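You operate a simulated robot arm through the tools that you are given. There is no shell and no other tool.

You run a simulated two-armed robot. Do the job below in one go: nothing can be reset, and whatever is moved stays where it is left.

JOB
Fill the yellow spout pack to the HIGH line and cap it.
Fine: It stays in the holder, spout aside, nothing spilt; the cap has the pack's colour. Where these are worked on the way, their far stop is far enough and under half their travel is too little: spout.

Only the result counts: the job must be done as asked and must still hold three seconds after the hand-in. Knocking over, shifting, dropping, spilling or breaking anything else fails it. A push-on lid holds only when it is set on centred and level and pressed home; a screw cap is set on level and turned clockwise until tight.

ROBOT AND FRAMES
Two 7-joint arms with two-finger parallel grippers on one trunk that stands fixed in place. Base frame: the origin is at the foot of the trunk, x ahead of it, y to its left, z up. Lengths are in mm, angles in degrees, forces in N, time in s.
The left shoulder is at [50, 177, 1204], the right one opposite. With the tool pointing down near the work surface each hand reaches from about 100 to 680 mm from the base axis, measured 20 degrees to its own side. Payload 3.43 kg a hand.
The TCP of each hand is the grasp point between the finger pads, 34 mm short of the fingertips. In the tool frame z runs along the fingers and y along their closing line. The gripper opens to 128 mm. The fingers are 24 mm wide and 12 mm thick; the gripper's body (48 by 130 mm) begins 96 mm behind the TCP.
Orientation is told as [roll, pitch, yaw] about the base's x, y, z axes, in that order, counted from this pose: with the fingers straight down and closing along the base's y, the tool's x points along the base's -x, its y along +y and its z along -z.

CONTROLS
- The arms move only by the tool arm_command. It takes "left_targets", "right_targets" or both (then of equal length, played together; a hand with none holds still); each is a list of rows, each an object of numbers (a shift or turn left out is 0, a gripper value left out holds the last): "dx", "dy", "dz": the shift along the tool's x, y, z in units of 25 mm (1.0 is 25 mm); "wx", "wy", "wz": the turn, a rotation vector about the tool's x, y, z in units of 6 degrees (1.0 is 6 degrees). In form: [{"dx": .., "dy": .., "dz": .., "wx": .., "wy": .., "wz": ..}, ...]. A call has 1 to 20 rows; each row shifts and turns the commanded pose from where the row before left it, along the tool's axes as they then stand. "left_gripper" and "right_gripper" are, for a hand that has rows, the opening, from 0 (shut) to 1 (fully open), set as the call begins (left out, the last holds). A call with a number of a shift or a turn outside -1 to 1 is refused whole. Each row takes 0.2 s and may step no farther than 50 mm and 8.6 degrees from the row before; otherwise, or with a gripper value out of range, the whole call is refused. A pose out of reach is approached as far as the arm can. The call stops where the force on the tool passes 40 N (or 10 N more than at its start, if that is more) or the arm is blocked; 0.2 s more then pass. The fingers move at their own pace (about 108 mm/s each) and stop on an object; they squeeze with about 44 N. The grip force told is the motor's: it shows also when the fingers shut on nothing. Time passes only in rows, and 0.2 s behind the last, so rows that do not move let the fingers close. The reply holds the time, the measured pose of the TCP, the force on the tool along the base axes, the opening and the grip force, in the units named above and with some noise, with the torque about the TCP (base axes, N m) and any sound that the robot's microphone picked up.
- Cameras (640 x 400 px; columns grow to the right, rows downward): "scene" is now at [151, -68.8, 1391.3]; the picture's right is [-0.61, -0.79, 0.00], its down [-0.35, 0.27, -0.90] and it looks along [0.71, -0.55, -0.44] (base axes); focal length 226 px, centre (320, 200). "left" rides on the left gripper at [76, 11, -160] in its tool frame; the picture's right is [-0.15, 0.99, 0.00], its down [-0.88, -0.13, -0.46] and it looks along [-0.45, -0.07, 0.89] (tool axes); focal length 234 px, centre (320, 200). "right" rides on the right gripper at [76, -11, -160] in its tool frame; the picture's right is [0.15, 0.99, 0.00], its down [-0.88, 0.13, -0.46] and it looks along [-0.45, 0.07, 0.89] (tool axes); focal length 234 px, centre (320, 200). There is no depth. A picture from a camera that has moved, and an enlarged one, comes with that camera's place and axes in the base frame and with its lens. The place of the scene camera against the robot may be out by one fixed shift of up to 25 mm in any direction.
- camera(camera): a new picture of that camera. The clock stands still meanwhile.
- lift_body(by): slides the trunk up (or, below 0, down) by that many mm; the arms and the scene camera ride with it, the base frame stays. It gives what a move gives, with no picture.
- turn_head(pan, tilt): turns the head with the scene camera to pan (to the left, within 80 degrees either way) and tilt (down, from -29 to 69), counted from straight ahead of the robot. It gives what a move gives.
- inspect(camera, box): a new picture of the part [left, top, right, bottom] of that camera's present view, enlarged. The clock stands still meanwhile.
- close_job(): hands the job in; it is judged then, once.

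Nothing tells you positions but the pictures and the camera data. Unless the task says otherwise, let go and move clear before handing in.

The tools are called after "Request:" as name(argument=value, ...) on one line, values as JSON. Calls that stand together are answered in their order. arm_command: Moves the arms, as the interface text tells. Its arguments: {"type":"object","properties":{"left_targets":{"type":"array","items":{"type":"object","properties":{"dx":{"type":"number"},"dy":{"type":"number"},"dz":{"type":"number"},"wx":{"type":"number"},"wy":{"type":"number"},"wz":{"type":"number"}}}},"left_gripper":{"type":"number"},"right_targets":{"type":"array","items":{"type":"object","properties":{"dx":{"type":"number"},"dy":{"type":"number"},"dz":{"type":"number"},"wx":{"type":"number"},"wy":{"type":"number"},"wz":{"type":"number"}}}},"right_gripper":{"type":"number"}},"required":[]} The other tools are called the same way: lift_body (by) moves the trunk up or down; turn_head (pan, tilt) turns the head that bears the scene camera; camera (camera) takes a picture; inspect (camera, box) takes an enlarged picture of a part of a camera's view; close_job () hands the job in.

At the start:

```text
t: 0.0
left_tool_pos: [302.8, -44.4, 1273.0]
left_tcp_rot: [-0.1, 0.0, 0.1]
left_force: [-1.3, -0.2, 0.2]
left_torque: [0.01, 0.02, 0.01]
left_opening: 128.1
left_finger_force: 0.1
right_tool_pos: [226.9, -295.7, 1276.5]
right_tcp_rot: [-0.1, 0.0, 0.0]
right_force: [0.0, 0.1, -0.1]
right_torque: [0.04, 0.0, 0.01]
right_opening: 128.0
right_finger_force: 0.1
trunk travel left (down, up): [-375.0, 26.0]
head pan, tilt (commanded): [-37.9, 26.3]
```

scene: 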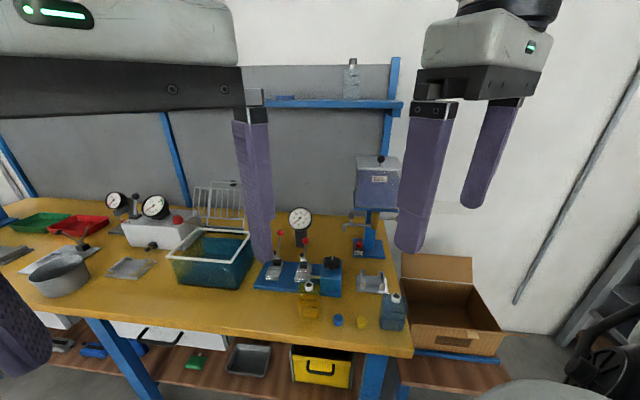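
right: 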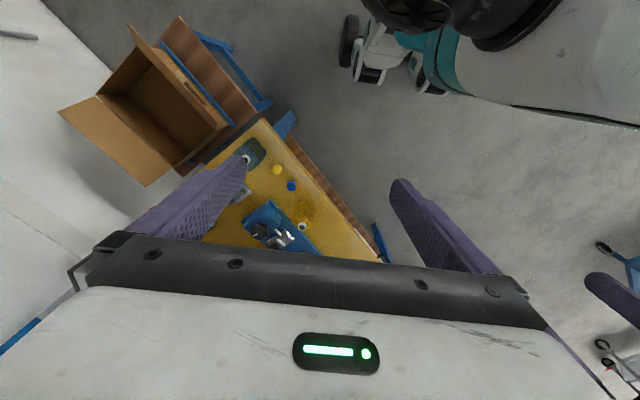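
left: 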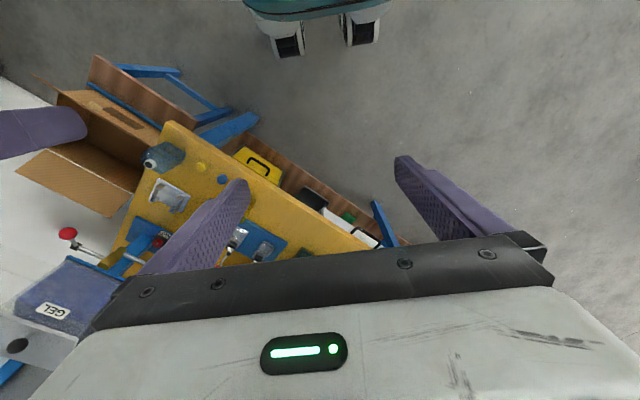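

I see a workbench with a gel dispenser (a blue box on a stand with a lever), spout packs and caps at the near edge. I'll look at it enlarged before moving anything.

Request:
inspect(camera="scene", box=[240, 230, 420, 342])

Request:
inspect(camera="scene", box=[320, 140, 420, 270])

Request:
inspect(camera="left", box=[0, 120, 260, 370])

Request:
inspect(camera="right", box=[180, 100, 400, 270])

```text
3.56 times, centred on (330, 286) of scene
camera zoom: at [151.0, -68.8, 1391.3], right [-0.61, -0.79, 0.0], down [-0.35, 0.27, -0.9], along [0.71, -0.55, -0.44], focal length 804 px, centre (284, -106)
```

zoom: 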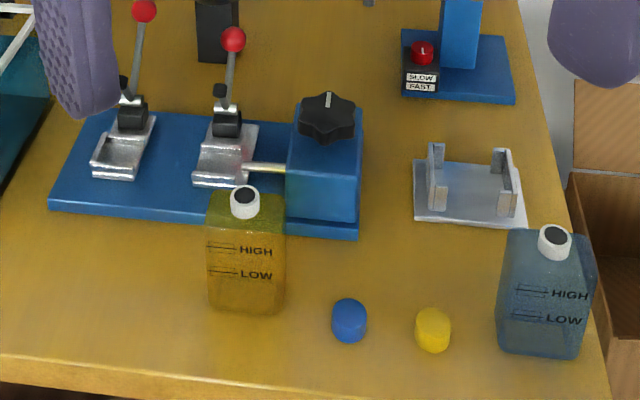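

```text
3.08 times, centred on (370, 205) of scene
camera zoom: at [151.0, -68.8, 1391.3], right [-0.61, -0.79, 0.0], down [-0.35, 0.27, -0.9], along [0.71, -0.55, -0.44], focal length 696 px, centre (166, 185)
```

zoom: 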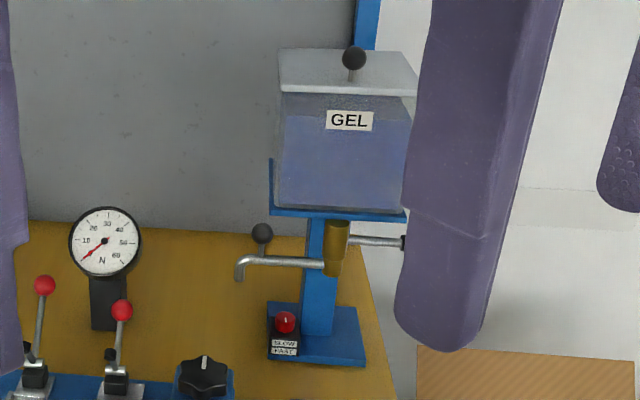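

```text
1.60 times, centred on (130, 245) of left
camera zoom: at [225.8, -33.4, 1432.4], right [0.15, 0.99, 0.0], down [0.88, -0.13, 0.46], along [0.45, -0.07, -0.89], focal length 375 px, centre (624, 128)
```

zoom: 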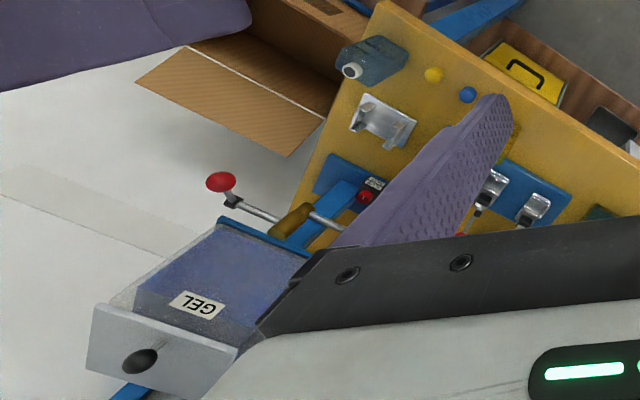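

```text
2.35 times, centred on (290, 185) of right
camera zoom: at [152.6, -308.3, 1436.1], right [-0.15, 0.99, 0.0], down [0.88, 0.13, 0.46], along [0.45, 0.07, -0.89], focal length 551 px, centre (391, 235)
```

zoom: 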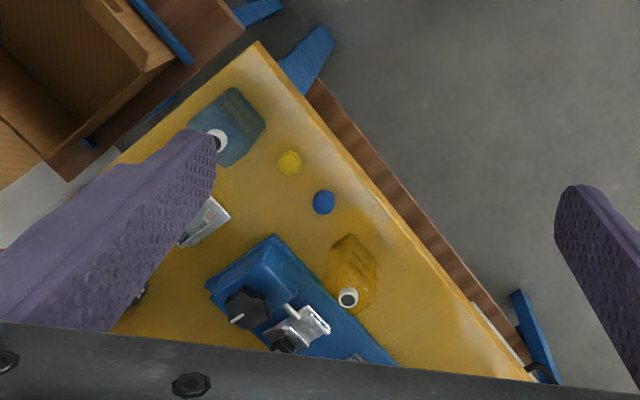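

I see the gel station at the far right with its tap and a pivoting spout. The empty holder stands in front of it, with the yellow pack and the yellow cap near the bench edge. I'll first move both arms out of the scene camera's view for a proper survey.

Request:
arm_command(left_targets=[{"dy": 1, "dx": 0.25}, {"dy": 1, "dx": 0.25}, {"dy": 1, "dx": 0.25}, {"dy": 1, "dx": 0.25}, {"dy": 1, "dx": 0.25}, {"dy": 1, "dx": 0.25}, {"dy": 1, "dx": 0.25}, {"dy": 1, "dx": 0.25}], right_targets=[{"dx": 0.4, "dy": -0.6}, {"dx": 0.4, "dy": -0.6}, {"dx": 0.4, "dy": -0.6}, {"dx": 0.4, "dy": -0.6}, {"dx": 0.4, "dy": -0.6}, {"dx": 0.4, "dy": -0.6}, {"dx": 0.4, "dy": -0.6}, {"dx": 0.4, "dy": -0.6}])

Request:
turn_head(pan=-48, tilt=30)

Request:
camera(camera="scene")

Request:
camera(camera="right")

Request:
camera(camera="left")

```text
t: 1.8
left_tool_pos: [251.6, 155.2, 1273.8]
left_tcp_rot: [-0.2, 0.0, 0.0]
left_force: [-0.8, 0.4, 0.1]
left_torque: [0.02, -0.01, -0.02]
left_opening: 127.8
left_finger_force: 0.1
right_tool_pos: [146.9, -414.6, 1278.1]
right_tcp_rot: [0.0, -0.1, 0.0]
right_force: [1.0, -0.1, -0.1]
right_torque: [0.0, 0.0, 0.01]
right_opening: 128.1
right_finger_force: 0.1
trunk travel left (down, up): [-375.0, 26.0]
head pan, tilt (commanded): [-37.9, 26.3]
```

```text
t: 2.5
left_tool_pos: [251.9, 155.3, 1274.8]
left_tcp_rot: [-0.2, 0.0, 0.1]
left_force: [0.1, -0.3, 0.7]
left_torque: [0.01, -0.04, 0.01]
left_opening: 128.1
left_finger_force: 0.1
right_tool_pos: [146.0, -416.7, 1276.5]
right_tcp_rot: [0.0, 0.0, 0.0]
right_force: [-0.3, -0.1, 0.3]
right_torque: [0.01, 0.01, 0.03]
right_opening: 128.3
right_finger_force: 0.0
trunk travel left (down, up): [-375.0, 26.0]
head pan, tilt (commanded): [-48.0, 30.0]
```

```text
taken
camera scene: at [139.0, -79.5, 1385.5], right [-0.74, -0.67, 0.0], down [-0.33, 0.37, -0.87], along [0.58, -0.64, -0.5], focal length 226 px, centre (320, 200)
```

scene: 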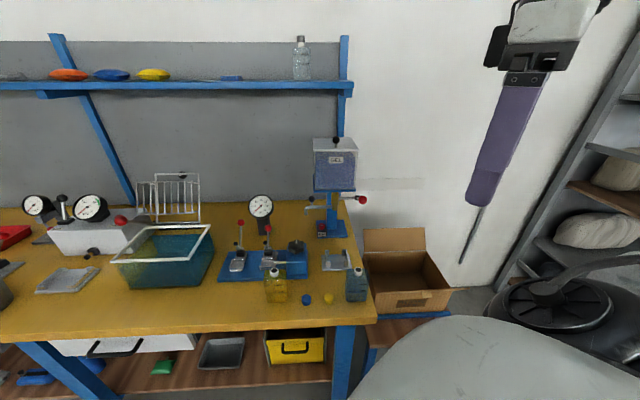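

```text
taken
camera right: at [72.2, -428.3, 1436.5], right [-0.15, 0.99, 0.0], down [0.88, 0.13, 0.46], along [0.45, 0.07, -0.89], focal length 234 px, centre (320, 200)
```

right: 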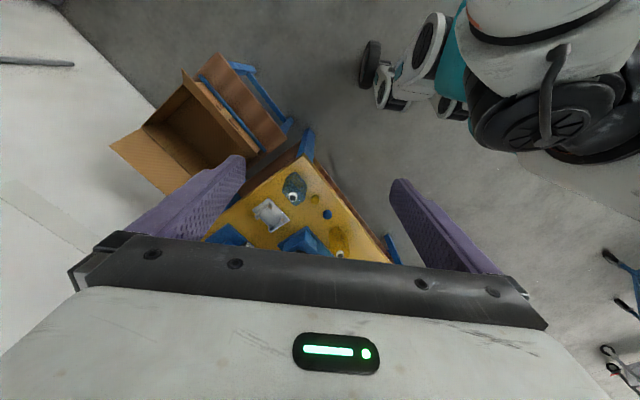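

```text
taken
camera left: at [176.1, 166.7, 1432.7], right [0.15, 0.99, 0.0], down [0.88, -0.13, 0.46], along [0.45, -0.07, -0.89], focal length 234 px, centre (320, 200)
```

left: 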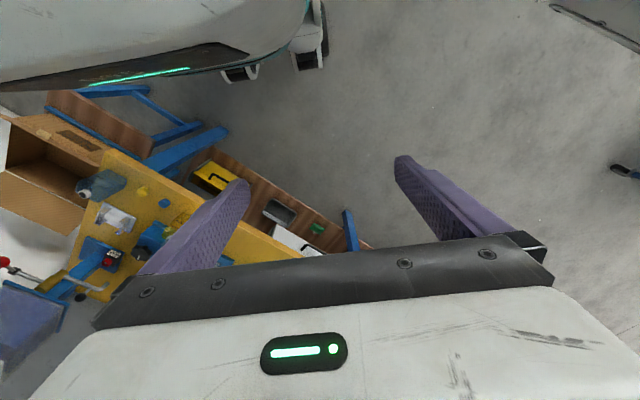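

Request:
inspect(camera="scene", box=[290, 120, 390, 182])

Request:
inspect(camera="scene", box=[290, 180, 390, 242])

Request:
inspect(camera="scene", box=[250, 225, 390, 312])

Request:
inspect(camera="scene", box=[140, 180, 320, 292])

Request:
inspect(camera="right", box=[200, 140, 400, 265])

Request:
inspect(camera="left", box=[0, 130, 220, 350])

```text
6.40 times, centred on (340, 151) of scene
camera zoom: at [139.0, -79.5, 1385.5], right [-0.74, -0.67, 0.0], down [-0.33, 0.37, -0.87], along [0.58, -0.64, -0.5], focal length 1447 px, centre (192, 514)
```

zoom: 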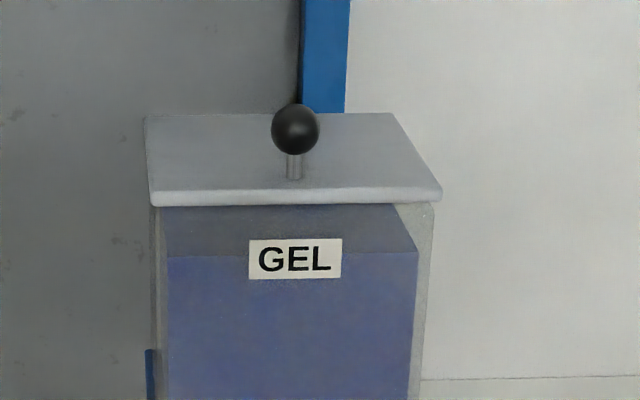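

```text
6.40 times, centred on (340, 211) of scene
camera zoom: at [139.0, -79.5, 1385.5], right [-0.74, -0.67, 0.0], down [-0.33, 0.37, -0.87], along [0.58, -0.64, -0.5], focal length 1447 px, centre (192, 130)
```

zoom: 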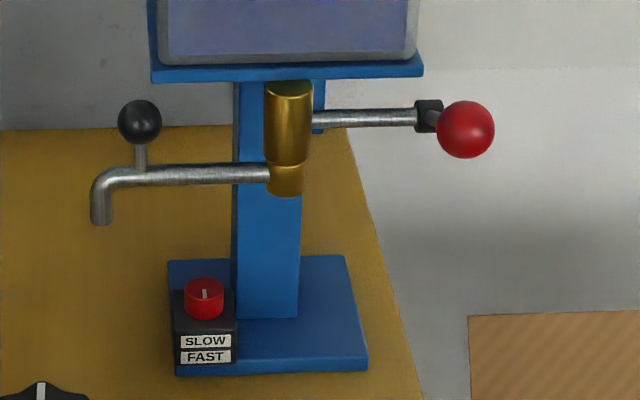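

```text
4.57 times, centred on (320, 268) of scene
camera zoom: at [139.0, -79.5, 1385.5], right [-0.74, -0.67, 0.0], down [-0.33, 0.37, -0.87], along [0.58, -0.64, -0.5], focal length 1034 px, centre (320, -113)
```

zoom: 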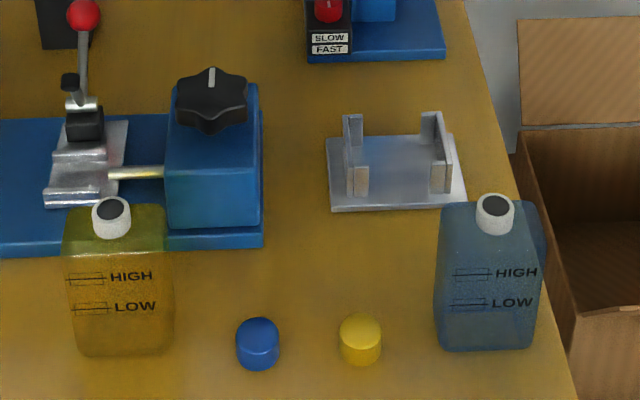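

```text
3.56 times, centred on (230, 236) of scene
camera zoom: at [139.0, -79.5, 1385.5], right [-0.74, -0.67, 0.0], down [-0.33, 0.37, -0.87], along [0.58, -0.64, -0.5], focal length 804 px, centre (640, 72)
```

zoom: 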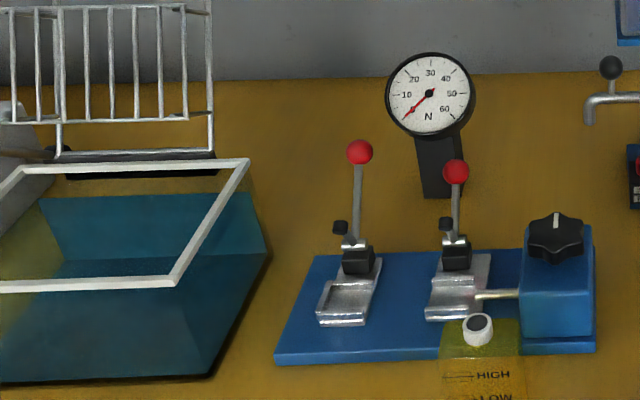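

```text
3.20 times, centred on (300, 202) of right
camera zoom: at [72.2, -428.3, 1436.5], right [-0.15, 0.99, 0.0], down [0.88, 0.13, 0.46], along [0.45, 0.07, -0.89], focal length 749 px, centre (384, 192)
```

zoom: 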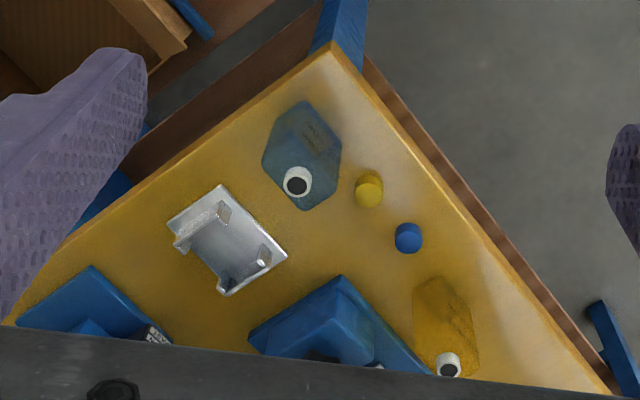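

```text
1.82 times, centred on (110, 240) of left
camera zoom: at [176.1, 166.7, 1432.7], right [0.15, 0.99, 0.0], down [0.88, -0.13, 0.46], along [0.45, -0.07, -0.89], focal length 426 px, centre (702, 127)
```

zoom: 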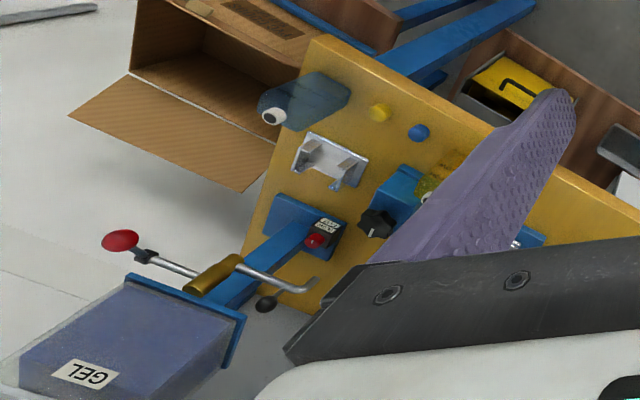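

The bench is turned about 45° to my base. The tap lever with the red ball points right, the spout with its black knob points left, and the holder stands in front of the station. I'll lower the trunk for a second viewpoint to triangulate.

Request:
inspect(camera="scene", box=[295, 185, 375, 235])

Request:
inspect(camera="scene", box=[300, 240, 380, 310])

Request:
lift_body(by=-200)

Request:
camera(camera="scene")

```text
8.00 times, centred on (335, 210) of scene
camera zoom: at [139.0, -79.5, 1385.5], right [-0.74, -0.67, 0.0], down [-0.33, 0.37, -0.87], along [0.58, -0.64, -0.5], focal length 1809 px, centre (200, 120)
```

zoom: 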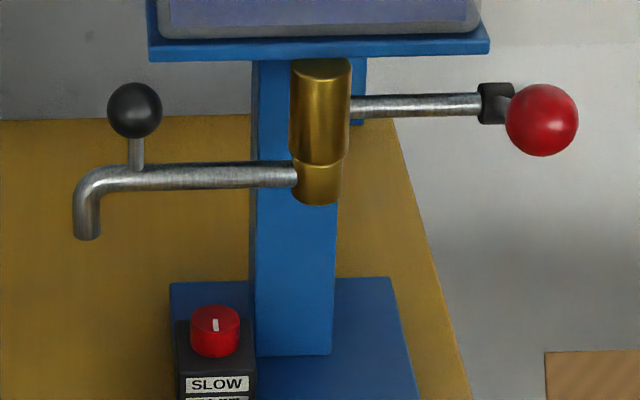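

```text
5.71 times, centred on (340, 275) of scene
camera zoom: at [139.0, -79.5, 1385.5], right [-0.74, -0.67, 0.0], down [-0.33, 0.37, -0.87], along [0.58, -0.64, -0.5], focal length 1292 px, centre (206, -229)
```

zoom: 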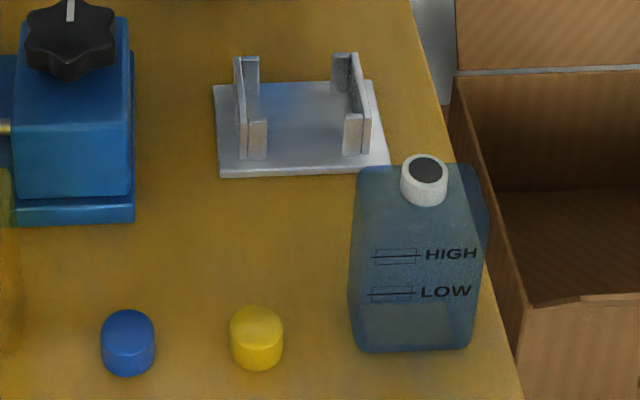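

```text
t: 4.7
left_tool_pos: [252.5, 155.2, 1074.5]
left_tcp_rot: [-0.1, 0.0, 0.2]
left_force: [-0.1, 0.0, 0.1]
left_torque: [-0.01, 0.0, -0.01]
left_opening: 127.9
left_finger_force: 0.0
right_tool_pos: [147.1, -414.8, 1076.4]
right_tcp_rot: [0.0, 0.0, 0.0]
right_force: [-0.3, -0.9, 0.2]
right_torque: [0.02, -0.02, 0.02]
right_opening: 128.2
right_finger_force: 0.0
trunk travel left (down, up): [-175.0, 226.0]
head pan, tilt (commanded): [-48.0, 30.0]
```

```text
taken
camera scene: at [139.1, -79.6, 1185.6], right [-0.74, -0.67, 0.0], down [-0.33, 0.37, -0.87], along [0.58, -0.64, -0.5], focal length 226 px, centre (320, 200)
```

scene: 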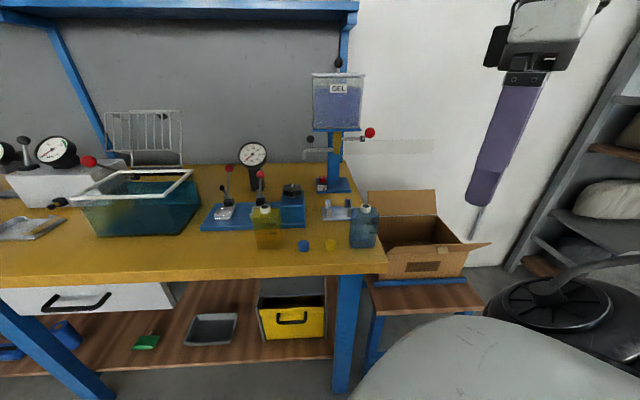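

Request:
inspect(camera="scene", box=[300, 120, 380, 170])

Request:
inspect(camera="scene", box=[300, 170, 396, 230])

Request:
inspect(camera="scene", box=[230, 195, 390, 265])

Request:
camera(camera="right")

Request:
inspect(camera="right", box=[180, 130, 420, 270])

```text
8.00 times, centred on (340, 145) of scene
camera zoom: at [139.1, -79.6, 1185.6], right [-0.74, -0.67, 0.0], down [-0.33, 0.37, -0.87], along [0.58, -0.64, -0.5], focal length 1809 px, centre (160, 640)
```

zoom: 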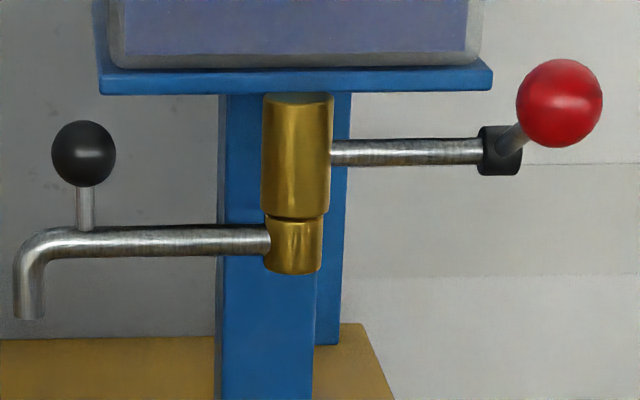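

```text
6.67 times, centred on (348, 200) of scene
camera zoom: at [139.1, -79.6, 1185.6], right [-0.74, -0.67, 0.0], down [-0.33, 0.37, -0.87], along [0.58, -0.64, -0.5], focal length 1507 px, centre (133, 200)
```

zoom: 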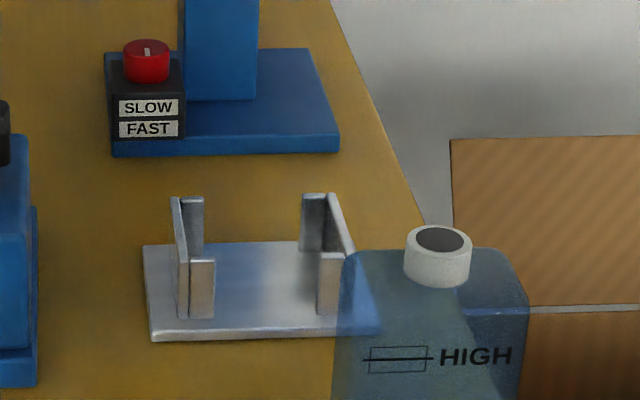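

```text
4.00 times, centred on (310, 230) of scene
camera zoom: at [139.1, -79.6, 1185.6], right [-0.74, -0.67, 0.0], down [-0.33, 0.37, -0.87], along [0.58, -0.64, -0.5], focal length 904 px, centre (360, 80)
```

zoom: 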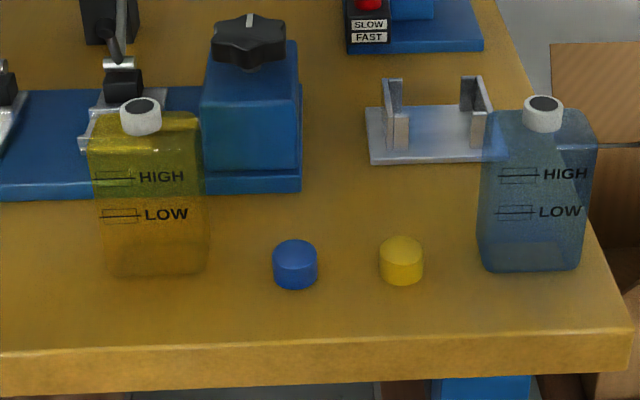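

```text
taken
camera right: at [72.2, -428.4, 1236.5], right [-0.15, 0.99, 0.0], down [0.88, 0.13, 0.46], along [0.45, 0.07, -0.89], focal length 234 px, centre (320, 200)
```

right: 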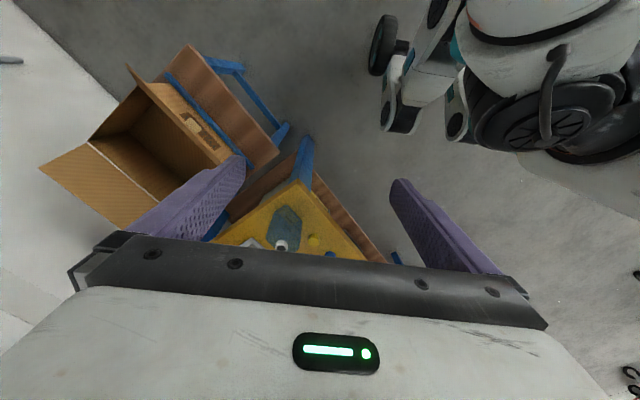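

```text
2.67 times, centred on (300, 200) of right
camera zoom: at [72.2, -428.4, 1236.5], right [-0.15, 0.99, 0.0], down [0.88, 0.13, 0.46], along [0.45, 0.07, -0.89], focal length 624 px, centre (373, 200)
```

zoom: 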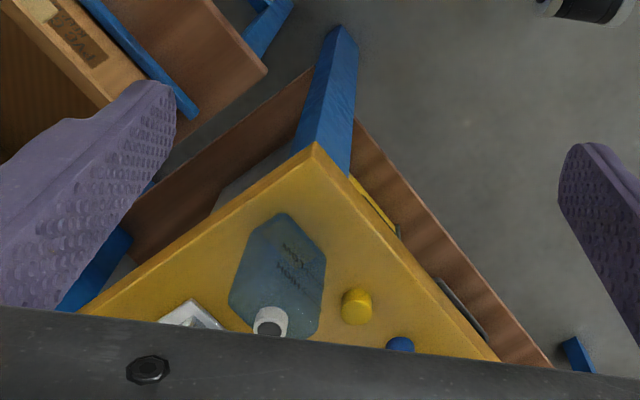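

The stereo gives rough positions: yellow neck top near (508,-305,906), yellow cap near (388,-396,815), holder centre near (461,-519). The spout tip is near (605,-522,934) with its pivot near (536,-597), and the red tap ball is near (430,-596,1029). I'll raise the trunk again and turn the right hand to face the bench for close views.

Request:
lift_body(by=200)

Request:
arm_command(right_targets=[{"wz": 1}, {"wz": 1}, {"wz": 1}, {"wz": 1}, {"wz": 1}, {"wz": 1}, {"wz": 1}, {"wz": 0.4}, {"wy": -1}, {"wy": -1}, {"wy": -1}, {"wy": -1}, {"wy": -1}])

Request:
inspect(camera="right", box=[160, 60, 480, 260])

```text
t: 6.9
left_tool_pos: [253.3, 154.9, 1274.8]
left_tcp_rot: [-0.1, 0.0, 0.1]
left_force: [0.0, 0.0, -0.3]
left_torque: [-0.01, -0.01, -0.04]
left_opening: 128.3
left_finger_force: 0.1
right_tool_pos: [147.8, -415.1, 1276.9]
right_tcp_rot: [0.1, 0.1, 0.0]
right_force: [0.6, -0.9, -0.2]
right_torque: [-0.04, -0.04, 0.03]
right_opening: 128.1
right_finger_force: 0.1
trunk travel left (down, up): [-375.0, 26.0]
head pan, tilt (commanded): [-48.0, 30.0]
```

```text
t: 9.7
left_tool_pos: [253.1, 153.7, 1273.9]
left_tcp_rot: [-0.1, 0.0, 0.1]
left_force: [0.6, -0.5, -0.1]
left_torque: [0.03, 0.05, 0.0]
left_opening: 128.1
left_finger_force: 0.0
right_tool_pos: [146.9, -415.4, 1276.6]
right_tcp_rot: [-0.1, -30.0, -44.3]
right_force: [-0.2, -0.4, 0.3]
right_torque: [-0.02, 0.01, 0.01]
right_opening: 127.9
right_finger_force: 0.1
trunk travel left (down, up): [-375.0, 26.0]
head pan, tilt (commanded): [-48.0, 30.0]
```

```text
2.00 times, centred on (320, 160) of right
camera zoom: at [36.0, -323.3, 1376.8], right [0.6, 0.8, -0.07], down [0.47, -0.28, 0.84], along [0.64, -0.54, -0.54], focal length 468 px, centre (320, 280)
```

zoom: 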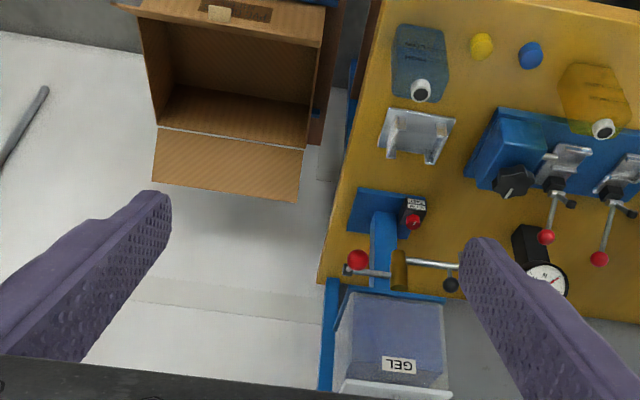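

The right hand now faces the station and the view is good. I'll move it closer to see the tap, spout and holder in detail.

Request:
arm_command(right_targets=[{"dx": -0.335, "dy": 0.24, "dz": 0.77}, {"dx": -0.335, "dy": 0.24, "dz": 0.77}, {"dx": -0.335, "dy": 0.24, "dz": 0.77}, {"dx": -0.335, "dy": 0.24, "dz": 0.77}, {"dx": -0.335, "dy": 0.24, "dz": 0.77}, {"dx": -0.335, "dy": 0.24, "dz": 0.77}, {"dx": -0.335, "dy": 0.24, "dz": 0.77}, {"dx": -0.335, "dy": 0.24, "dz": 0.77}])

Request:
inspect(camera="right", box=[160, 60, 480, 260])

Request:
camera(camera="scene")

```text
t: 11.5
left_tool_pos: [252.4, 155.4, 1274.2]
left_tcp_rot: [0.0, 0.1, 0.1]
left_force: [-0.3, -0.4, -0.7]
left_torque: [-0.01, 0.0, -0.01]
left_opening: 128.0
left_finger_force: 0.1
right_tool_pos: [276.8, -474.0, 1176.8]
right_tcp_rot: [0.0, -30.0, -44.3]
right_force: [0.6, -0.1, -0.7]
right_torque: [0.02, 0.01, -0.03]
right_opening: 128.0
right_finger_force: 0.1
trunk travel left (down, up): [-375.0, 26.0]
head pan, tilt (commanded): [-48.0, 30.0]
```

```text
2.00 times, centred on (320, 160) of right
camera zoom: at [166.5, -383.1, 1277.7], right [0.6, 0.8, -0.07], down [0.47, -0.28, 0.83], along [0.64, -0.54, -0.55], focal length 468 px, centre (320, 280)
```

zoom: 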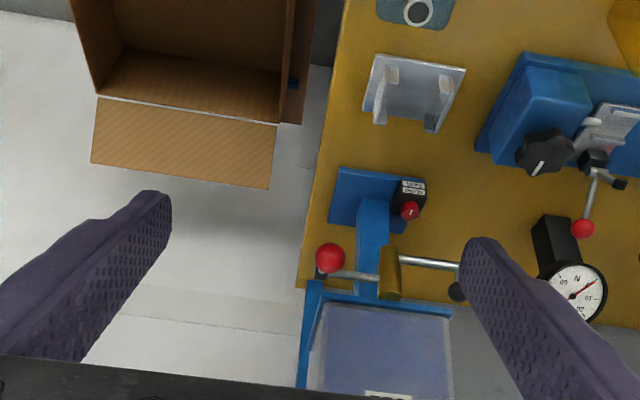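

```text
taken
camera scene: at [139.4, -79.7, 1385.5], right [-0.74, -0.67, 0.0], down [-0.33, 0.37, -0.87], along [0.58, -0.64, -0.5], focal length 226 px, centre (320, 200)
```

scene: 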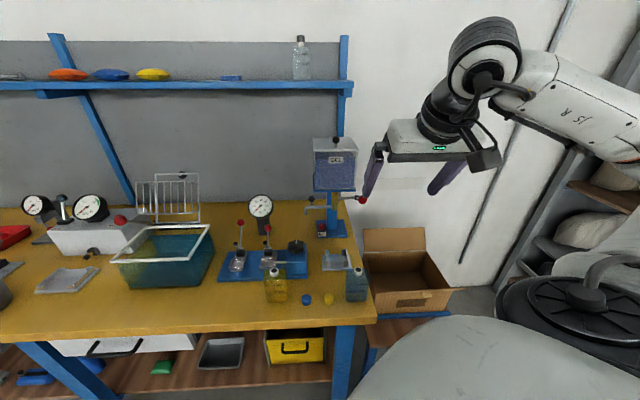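

I'll zoom on the fingertips to calibrate the scene camera's shift, and on the station through the wrist camera.

Request:
inspect(camera="scene", box=[350, 130, 470, 205])

Request:
inspect(camera="right", box=[310, 140, 410, 215])

Request:
inspect(camera="right", box=[330, 60, 430, 130])

```text
5.33 times, centred on (410, 168) of scene
camera zoom: at [139.4, -79.7, 1385.5], right [-0.74, -0.67, 0.0], down [-0.33, 0.37, -0.87], along [0.58, -0.64, -0.5], focal length 1206 px, centre (-160, 373)
```

zoom: 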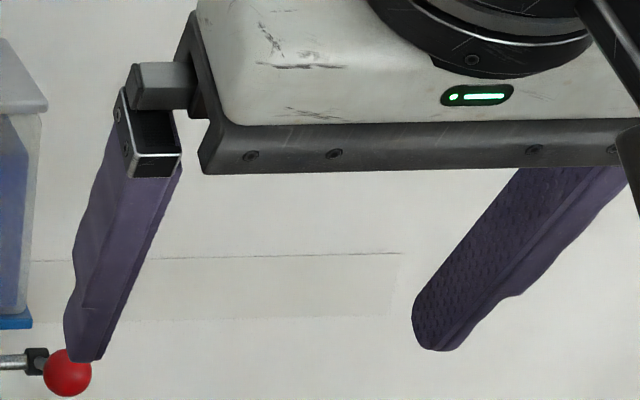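

```text
5.33 times, centred on (360, 178) of right
camera zoom: at [166.5, -383.1, 1277.7], right [0.6, 0.8, -0.07], down [0.47, -0.28, 0.83], along [0.64, -0.54, -0.55], focal length 1249 px, centre (107, 320)
```

zoom: 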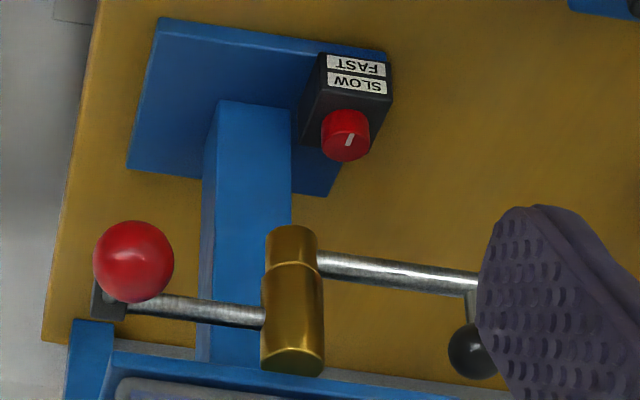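

```text
5.71 times, centred on (380, 95) of right
camera zoom: at [166.5, -383.1, 1277.7], right [0.6, 0.8, -0.07], down [0.47, -0.28, 0.83], along [0.64, -0.54, -0.55], focal length 1338 px, centre (-23, 800)
```

zoom: 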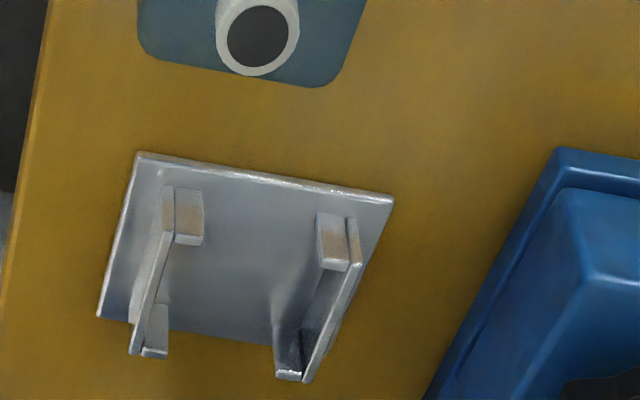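

The station geometry agrees between the cameras now: holder centre near (471,-526) with walls about 34 mm tall, and the bench at 45°. Next I move the right hand above the yellow pack for a close look.

Request:
arm_command(right_targets=[{"dx": 0.371, "dy": 0.939, "dz": 0.4675, "wx": 0.058, "wz": 0.101}, {"dx": 0.371, "dy": 0.939, "dz": 0.4675}, {"dx": 0.371, "dy": 0.939, "dz": 0.4675}, {"dx": 0.371, "dy": 0.939, "dz": 0.4675}, {"dx": 0.371, "dy": 0.939, "dz": 0.4675}, {"dx": 0.371, "dy": 0.939, "dz": 0.4675}, {"dx": 0.371, "dy": 0.939, "dz": 0.4675}, {"dx": 0.371, "dy": 0.939, "dz": 0.4675}, {"dx": 0.371, "dy": 0.939, "dz": 0.4675}, {"dx": 0.371, "dy": 0.939, "dz": 0.4675}, {"dx": 0.371, "dy": 0.939, "dz": 0.4675}, {"dx": 0.371, "dy": 0.939, "dz": 0.4675}])

Request:
camera(camera="right")

Request:
camera(camera="scene")

```text
t: 14.1
left_tool_pos: [252.9, 155.5, 1274.5]
left_tcp_rot: [-0.1, 0.1, 0.1]
left_force: [0.0, 0.2, -0.7]
left_torque: [0.0, 0.03, 0.02]
left_opening: 128.3
left_finger_force: 0.1
right_tool_pos: [458.7, -256.9, 998.7]
right_tcp_rot: [0.0, -30.0, -45.1]
right_force: [1.0, -0.2, -1.1]
right_torque: [-0.01, 0.04, 0.02]
right_opening: 128.0
right_finger_force: 0.0
trunk travel left (down, up): [-375.0, 26.0]
head pan, tilt (commanded): [-48.0, 30.0]
```

```text
taken
camera right: at [349.1, -163.3, 1099.7], right [0.61, 0.79, -0.07], down [0.47, -0.29, 0.83], along [0.64, -0.54, -0.55], focal length 234 px, centre (320, 200)
```

right: 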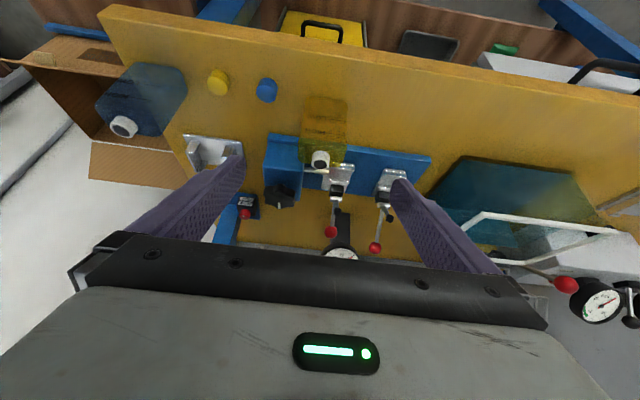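

```text
taken
camera scene: at [139.6, -79.5, 1385.5], right [-0.74, -0.67, 0.0], down [-0.34, 0.37, -0.87], along [0.58, -0.64, -0.5], focal length 226 px, centre (320, 200)
```

scene: 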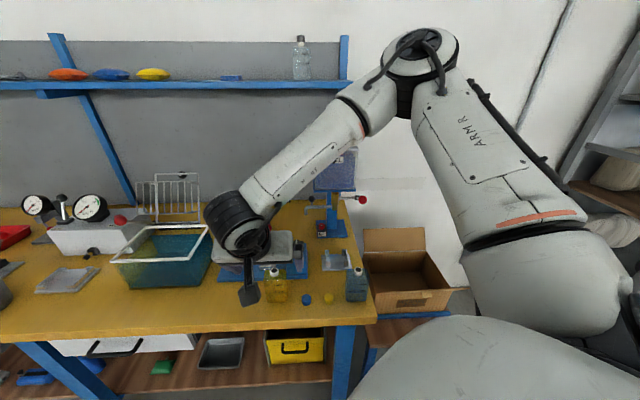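

The hand is in front of the pack and the elbow sits high, clear of everything. I'll zoom on the pack, the caps and the pack's surroundings.

Request:
inspect(camera="right", box=[270, 80, 400, 190])

Request:
inspect(camera="right", box=[190, 50, 300, 120])

Request:
inspect(camera="scene", box=[240, 250, 370, 320])

```text
3.64 times, centred on (335, 135) of right
camera zoom: at [349.1, -163.3, 1099.7], right [0.61, 0.79, -0.07], down [0.47, -0.29, 0.83], along [0.64, -0.54, -0.55], focal length 852 px, centre (266, 436)
```

zoom: 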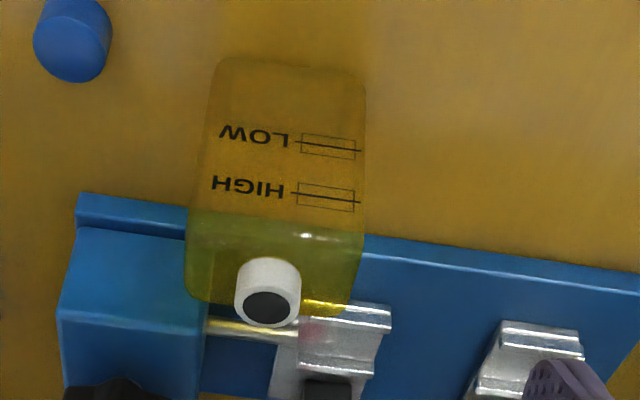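

```text
5.71 times, centred on (245, 85) of right
camera zoom: at [349.1, -163.3, 1099.7], right [0.61, 0.79, -0.07], down [0.47, -0.29, 0.83], along [0.64, -0.54, -0.55], focal length 1338 px, centre (749, 857)
```

zoom: 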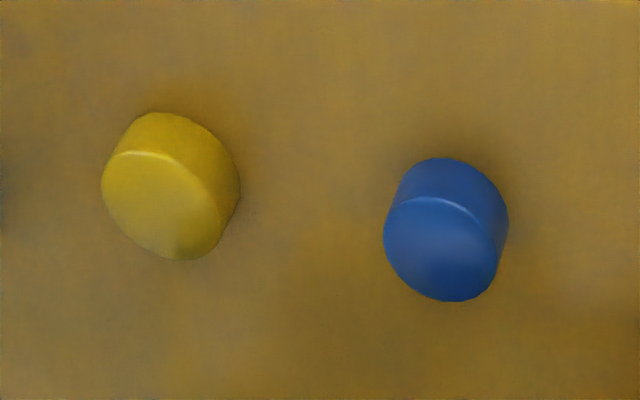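

```text
4.92 times, centred on (305, 285) of scene
camera zoom: at [139.6, -79.5, 1385.5], right [-0.74, -0.67, 0.0], down [-0.34, 0.37, -0.87], along [0.58, -0.64, -0.5], focal length 1113 px, centre (394, -218)
```

zoom: 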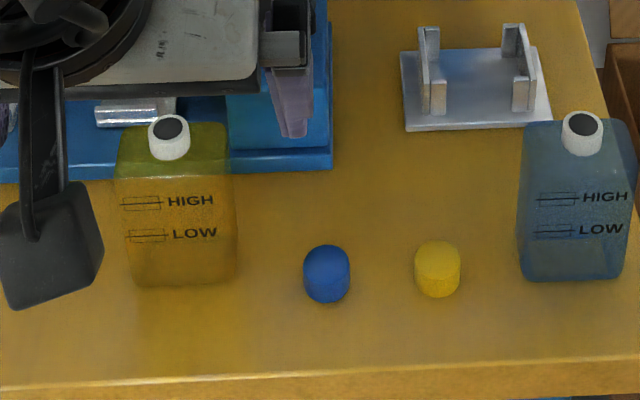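

The caps are smooth and about 27 mm wide. I'll zoom the scene camera tightly on the yellow pack to get its thickness and the window around the HIGH line.

Request:
inspect(camera="scene", box=[258, 260, 298, 310])

Request:
inspect(camera="scene", box=[335, 260, 375, 310])

Request:
inspect(camera="right", box=[80, 50, 210, 150])

Request:
inspect(camera="right", box=[295, 85, 355, 180])

```text
8.00 times, centred on (278, 285) of scene
camera zoom: at [139.6, -79.5, 1385.5], right [-0.74, -0.67, 0.0], down [-0.34, 0.37, -0.87], along [0.58, -0.64, -0.5], focal length 1809 px, centre (656, -480)
```

zoom: 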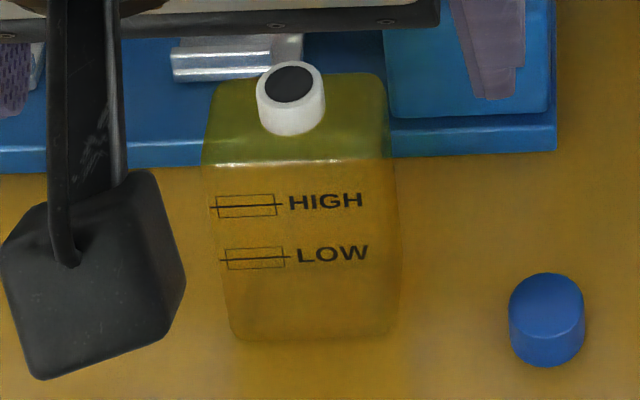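

```text
8.00 times, centred on (355, 285) of scene
camera zoom: at [139.6, -79.5, 1385.5], right [-0.74, -0.67, 0.0], down [-0.34, 0.37, -0.87], along [0.58, -0.64, -0.5], focal length 1809 px, centre (40, -480)
```

zoom: 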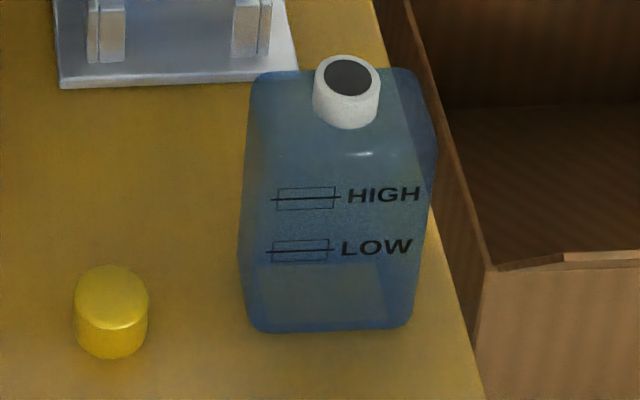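

```text
4.00 times, centred on (145, 100) of right
camera zoom: at [349.1, -163.3, 1099.7], right [0.61, 0.79, -0.07], down [0.47, -0.29, 0.83], along [0.64, -0.54, -0.55], focal length 937 px, centre (1020, 600)
```

zoom: 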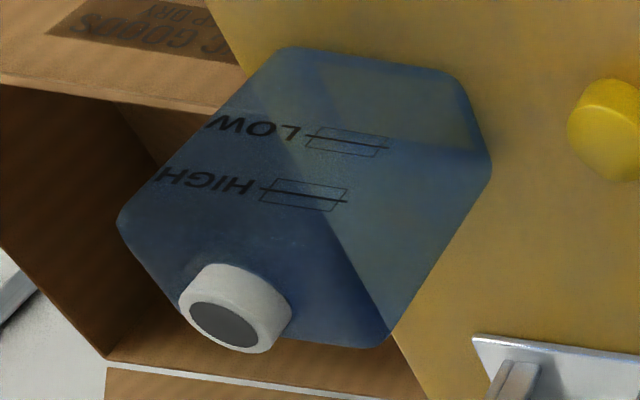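

```text
4.21 times, centred on (325, 132) of right
camera zoom: at [349.1, -163.3, 1099.7], right [0.61, 0.79, -0.07], down [0.47, -0.29, 0.83], along [0.64, -0.54, -0.55], focal length 986 px, centre (299, 484)
```

zoom: 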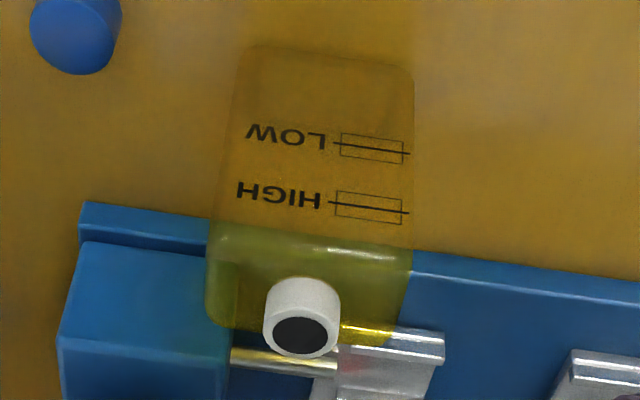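

The yellow pack is about 60 × 40 × 116 mm and holds nothing visible; the holder walls are only about 34 mm tall. I'll test reach with the empty hand just above the holder and measure it precisely.

Request:
arm_command(right_targets=[{"dx": -0.45, "dy": -0.722, "dz": 0.408}, {"dx": -0.45, "dy": -0.722, "dz": 0.408}, {"dx": -0.45, "dy": -0.722, "dz": 0.408}, {"dx": -0.45, "dy": -0.722, "dz": 0.408}, {"dx": -0.45, "dy": -0.722, "dz": 0.408}, {"dx": -0.45, "dy": -0.722, "dz": 0.408}, {"dx": -0.45, "dy": -0.722, "dz": 0.408}, {"dx": -0.45, "dy": -0.722, "dz": 0.408}, {"dx": -0.45, "dy": -0.722, "dz": 0.408}, {"dx": -0.45, "dy": -0.722, "dz": 0.408}])

Request:
camera(camera="right")

Request:
inspect(camera="right", box=[270, 80, 370, 180])

Request:
camera(camera="scene")

```text
t: 16.3
left_tool_pos: [252.9, 153.9, 1273.9]
left_tcp_rot: [0.0, 0.0, 0.2]
left_force: [0.1, -0.3, -0.1]
left_torque: [-0.01, -0.01, 0.02]
left_opening: 128.0
left_finger_force: 0.1
right_tool_pos: [433.6, -490.6, 967.9]
right_tcp_rot: [-0.1, -30.0, -45.1]
right_force: [0.4, -0.8, 0.1]
right_torque: [0.04, 0.0, 0.03]
right_opening: 128.0
right_finger_force: 0.1
trunk travel left (down, up): [-375.0, 26.0]
head pan, tilt (commanded): [-48.0, 30.0]
```

```text
taken
camera right: at [324.6, -397.4, 1068.3], right [0.61, 0.79, -0.07], down [0.47, -0.29, 0.84], along [0.64, -0.54, -0.55], focal length 234 px, centre (320, 200)
```

right: 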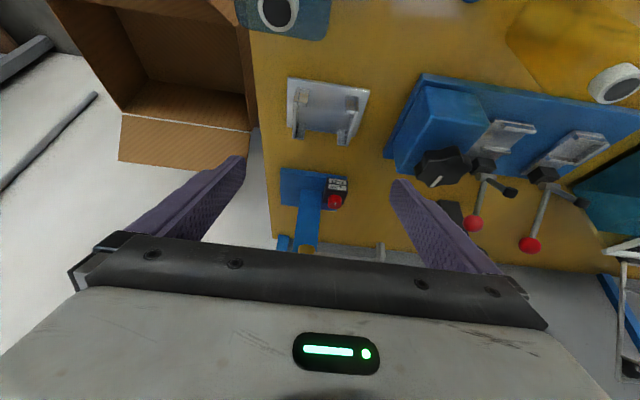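

```text
4.00 times, centred on (320, 130) of right
camera zoom: at [324.6, -397.4, 1068.3], right [0.61, 0.79, -0.07], down [0.47, -0.29, 0.84], along [0.64, -0.54, -0.55], focal length 937 px, centre (320, 480)
```

zoom: 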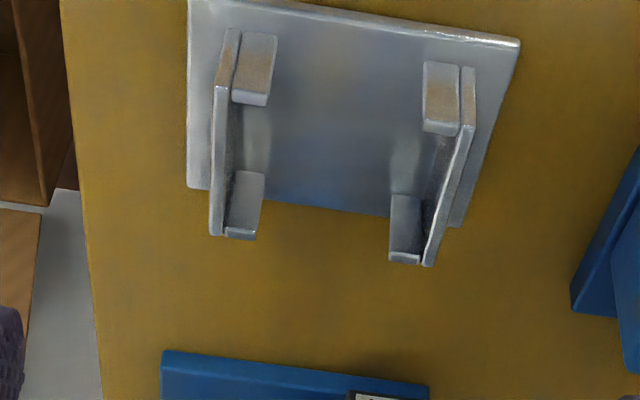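

```text
taken
camera scene: at [139.0, -79.9, 1385.5], right [-0.74, -0.67, 0.0], down [-0.33, 0.37, -0.87], along [0.58, -0.64, -0.5], focal length 226 px, centre (320, 200)
```

scene: 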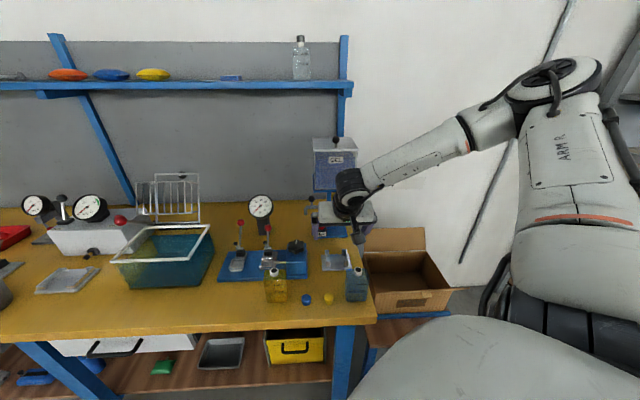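

Reach to the holder is fine and its inner space is about 65 × 47 mm, centred near (468.5,-525). Now I go back to the yellow pack to pick it up by its sides.

Request:
arm_command(right_targets=[{"dx": 0.468, "dy": 0.7396, "dz": -0.2584}, {"dx": 0.468, "dy": 0.7396, "dz": -0.2584}, {"dx": 0.468, "dy": 0.7396, "dz": -0.2584}, {"dx": 0.468, "dy": 0.7396, "dz": -0.2584}, {"dx": 0.468, "dy": 0.7396, "dz": -0.2584}, {"dx": 0.468, "dy": 0.7396, "dz": -0.2584}, {"dx": 0.468, "dy": 0.7396, "dz": -0.2584}, {"dx": 0.468, "dy": 0.7396, "dz": -0.2584}, {"dx": 0.468, "dy": 0.7396, "dz": -0.2584}, {"dx": 0.468, "dy": 0.7396, "dz": -0.2584}])

Request:
camera(camera="right")

Request:
inspect(camera="right", box=[260, 50, 390, 190])

```text
t: 18.5
left_tool_pos: [251.4, 154.3, 1273.4]
left_tcp_rot: [0.0, 0.0, 0.1]
left_force: [-0.6, 0.8, -0.1]
left_torque: [-0.01, -0.02, -0.01]
left_opening: 128.0
left_finger_force: 0.2
right_tool_pos: [470.2, -265.3, 965.4]
right_tcp_rot: [0.0, -30.0, -45.1]
right_force: [-0.8, 0.2, 0.2]
right_torque: [0.0, 0.04, 0.02]
right_opening: 128.0
right_finger_force: 0.0
trunk travel left (down, up): [-375.0, 26.0]
head pan, tilt (commanded): [-48.0, 30.0]
```

```text
taken
camera right: at [360.6, -171.5, 1066.4], right [0.61, 0.79, -0.07], down [0.47, -0.29, 0.84], along [0.64, -0.55, -0.55], focal length 234 px, centre (320, 200)
```

right: 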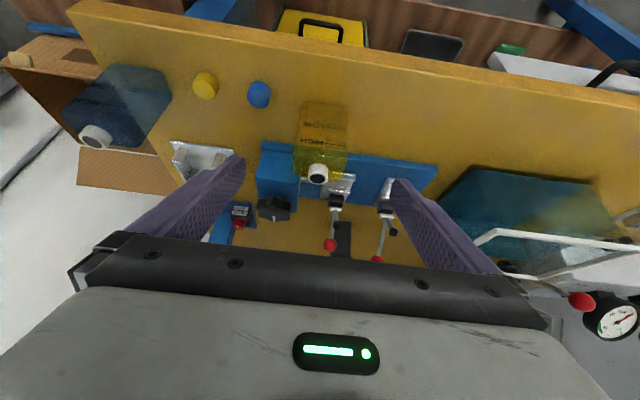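

```text
2.86 times, centred on (325, 120) of right
camera zoom: at [360.6, -171.5, 1066.4], right [0.61, 0.79, -0.07], down [0.47, -0.29, 0.84], along [0.64, -0.55, -0.55], focal length 669 px, centre (306, 429)
```

zoom: 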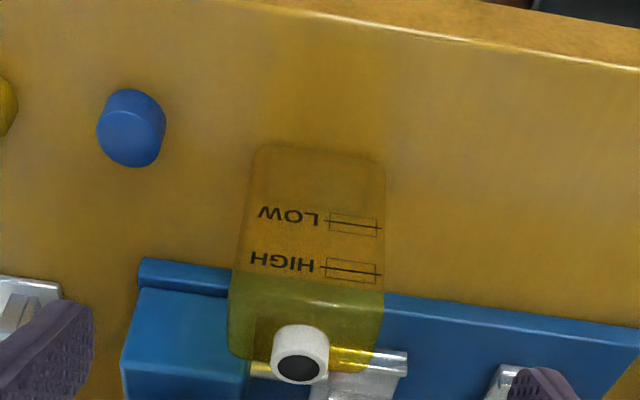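

The pack is centred between the open fingers. I'll advance along the fingers in steps and stop short to check.

Request:
arm_command(right_targets=[{"dz": 0.8}, {"dz": 0.8}, {"dz": 0.8}, {"dz": 0.8}])

Request:
inspect(camera="scene", box=[230, 230, 330, 310])

Request:
camera(camera="right")

```text
t: 19.5
left_tool_pos: [252.5, 153.6, 1273.9]
left_tcp_rot: [0.0, 0.0, 0.2]
left_force: [-0.6, 0.3, -0.6]
left_torque: [0.02, 0.0, -0.01]
left_opening: 127.9
left_finger_force: 0.1
right_tool_pos: [499.5, -294.7, 897.5]
right_tcp_rot: [0.0, -29.9, -45.0]
right_force: [-1.0, 0.1, -0.9]
right_torque: [0.02, 0.0, 0.0]
right_opening: 128.1
right_finger_force: 0.0
trunk travel left (down, up): [-375.0, 26.0]
head pan, tilt (commanded): [-48.0, 30.0]
```

```text
5.00 times, centred on (280, 270) of scene
camera zoom: at [139.3, -79.8, 1385.5], right [-0.74, -0.67, 0.0], down [-0.33, 0.37, -0.87], along [0.58, -0.64, -0.5], focal length 1130 px, centre (520, -150)
```

zoom: 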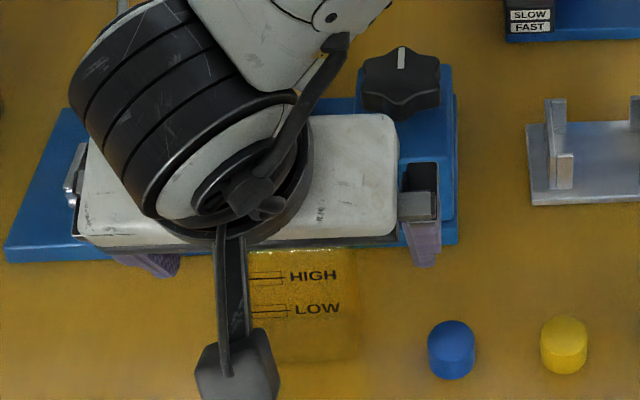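

```text
taken
camera right: at [389.2, -200.1, 996.9], right [0.61, 0.79, -0.07], down [0.47, -0.29, 0.83], along [0.64, -0.54, -0.55], focal length 234 px, centre (320, 200)
```

right: 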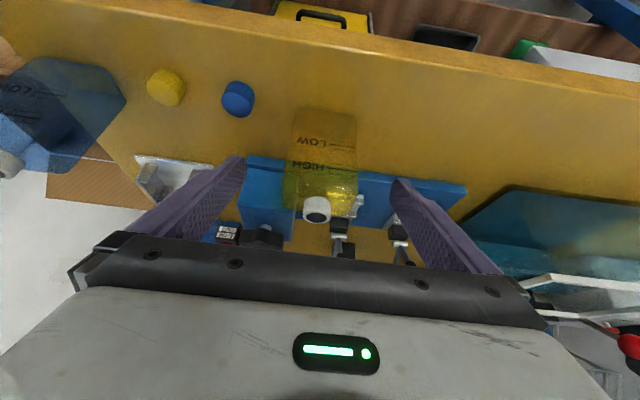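

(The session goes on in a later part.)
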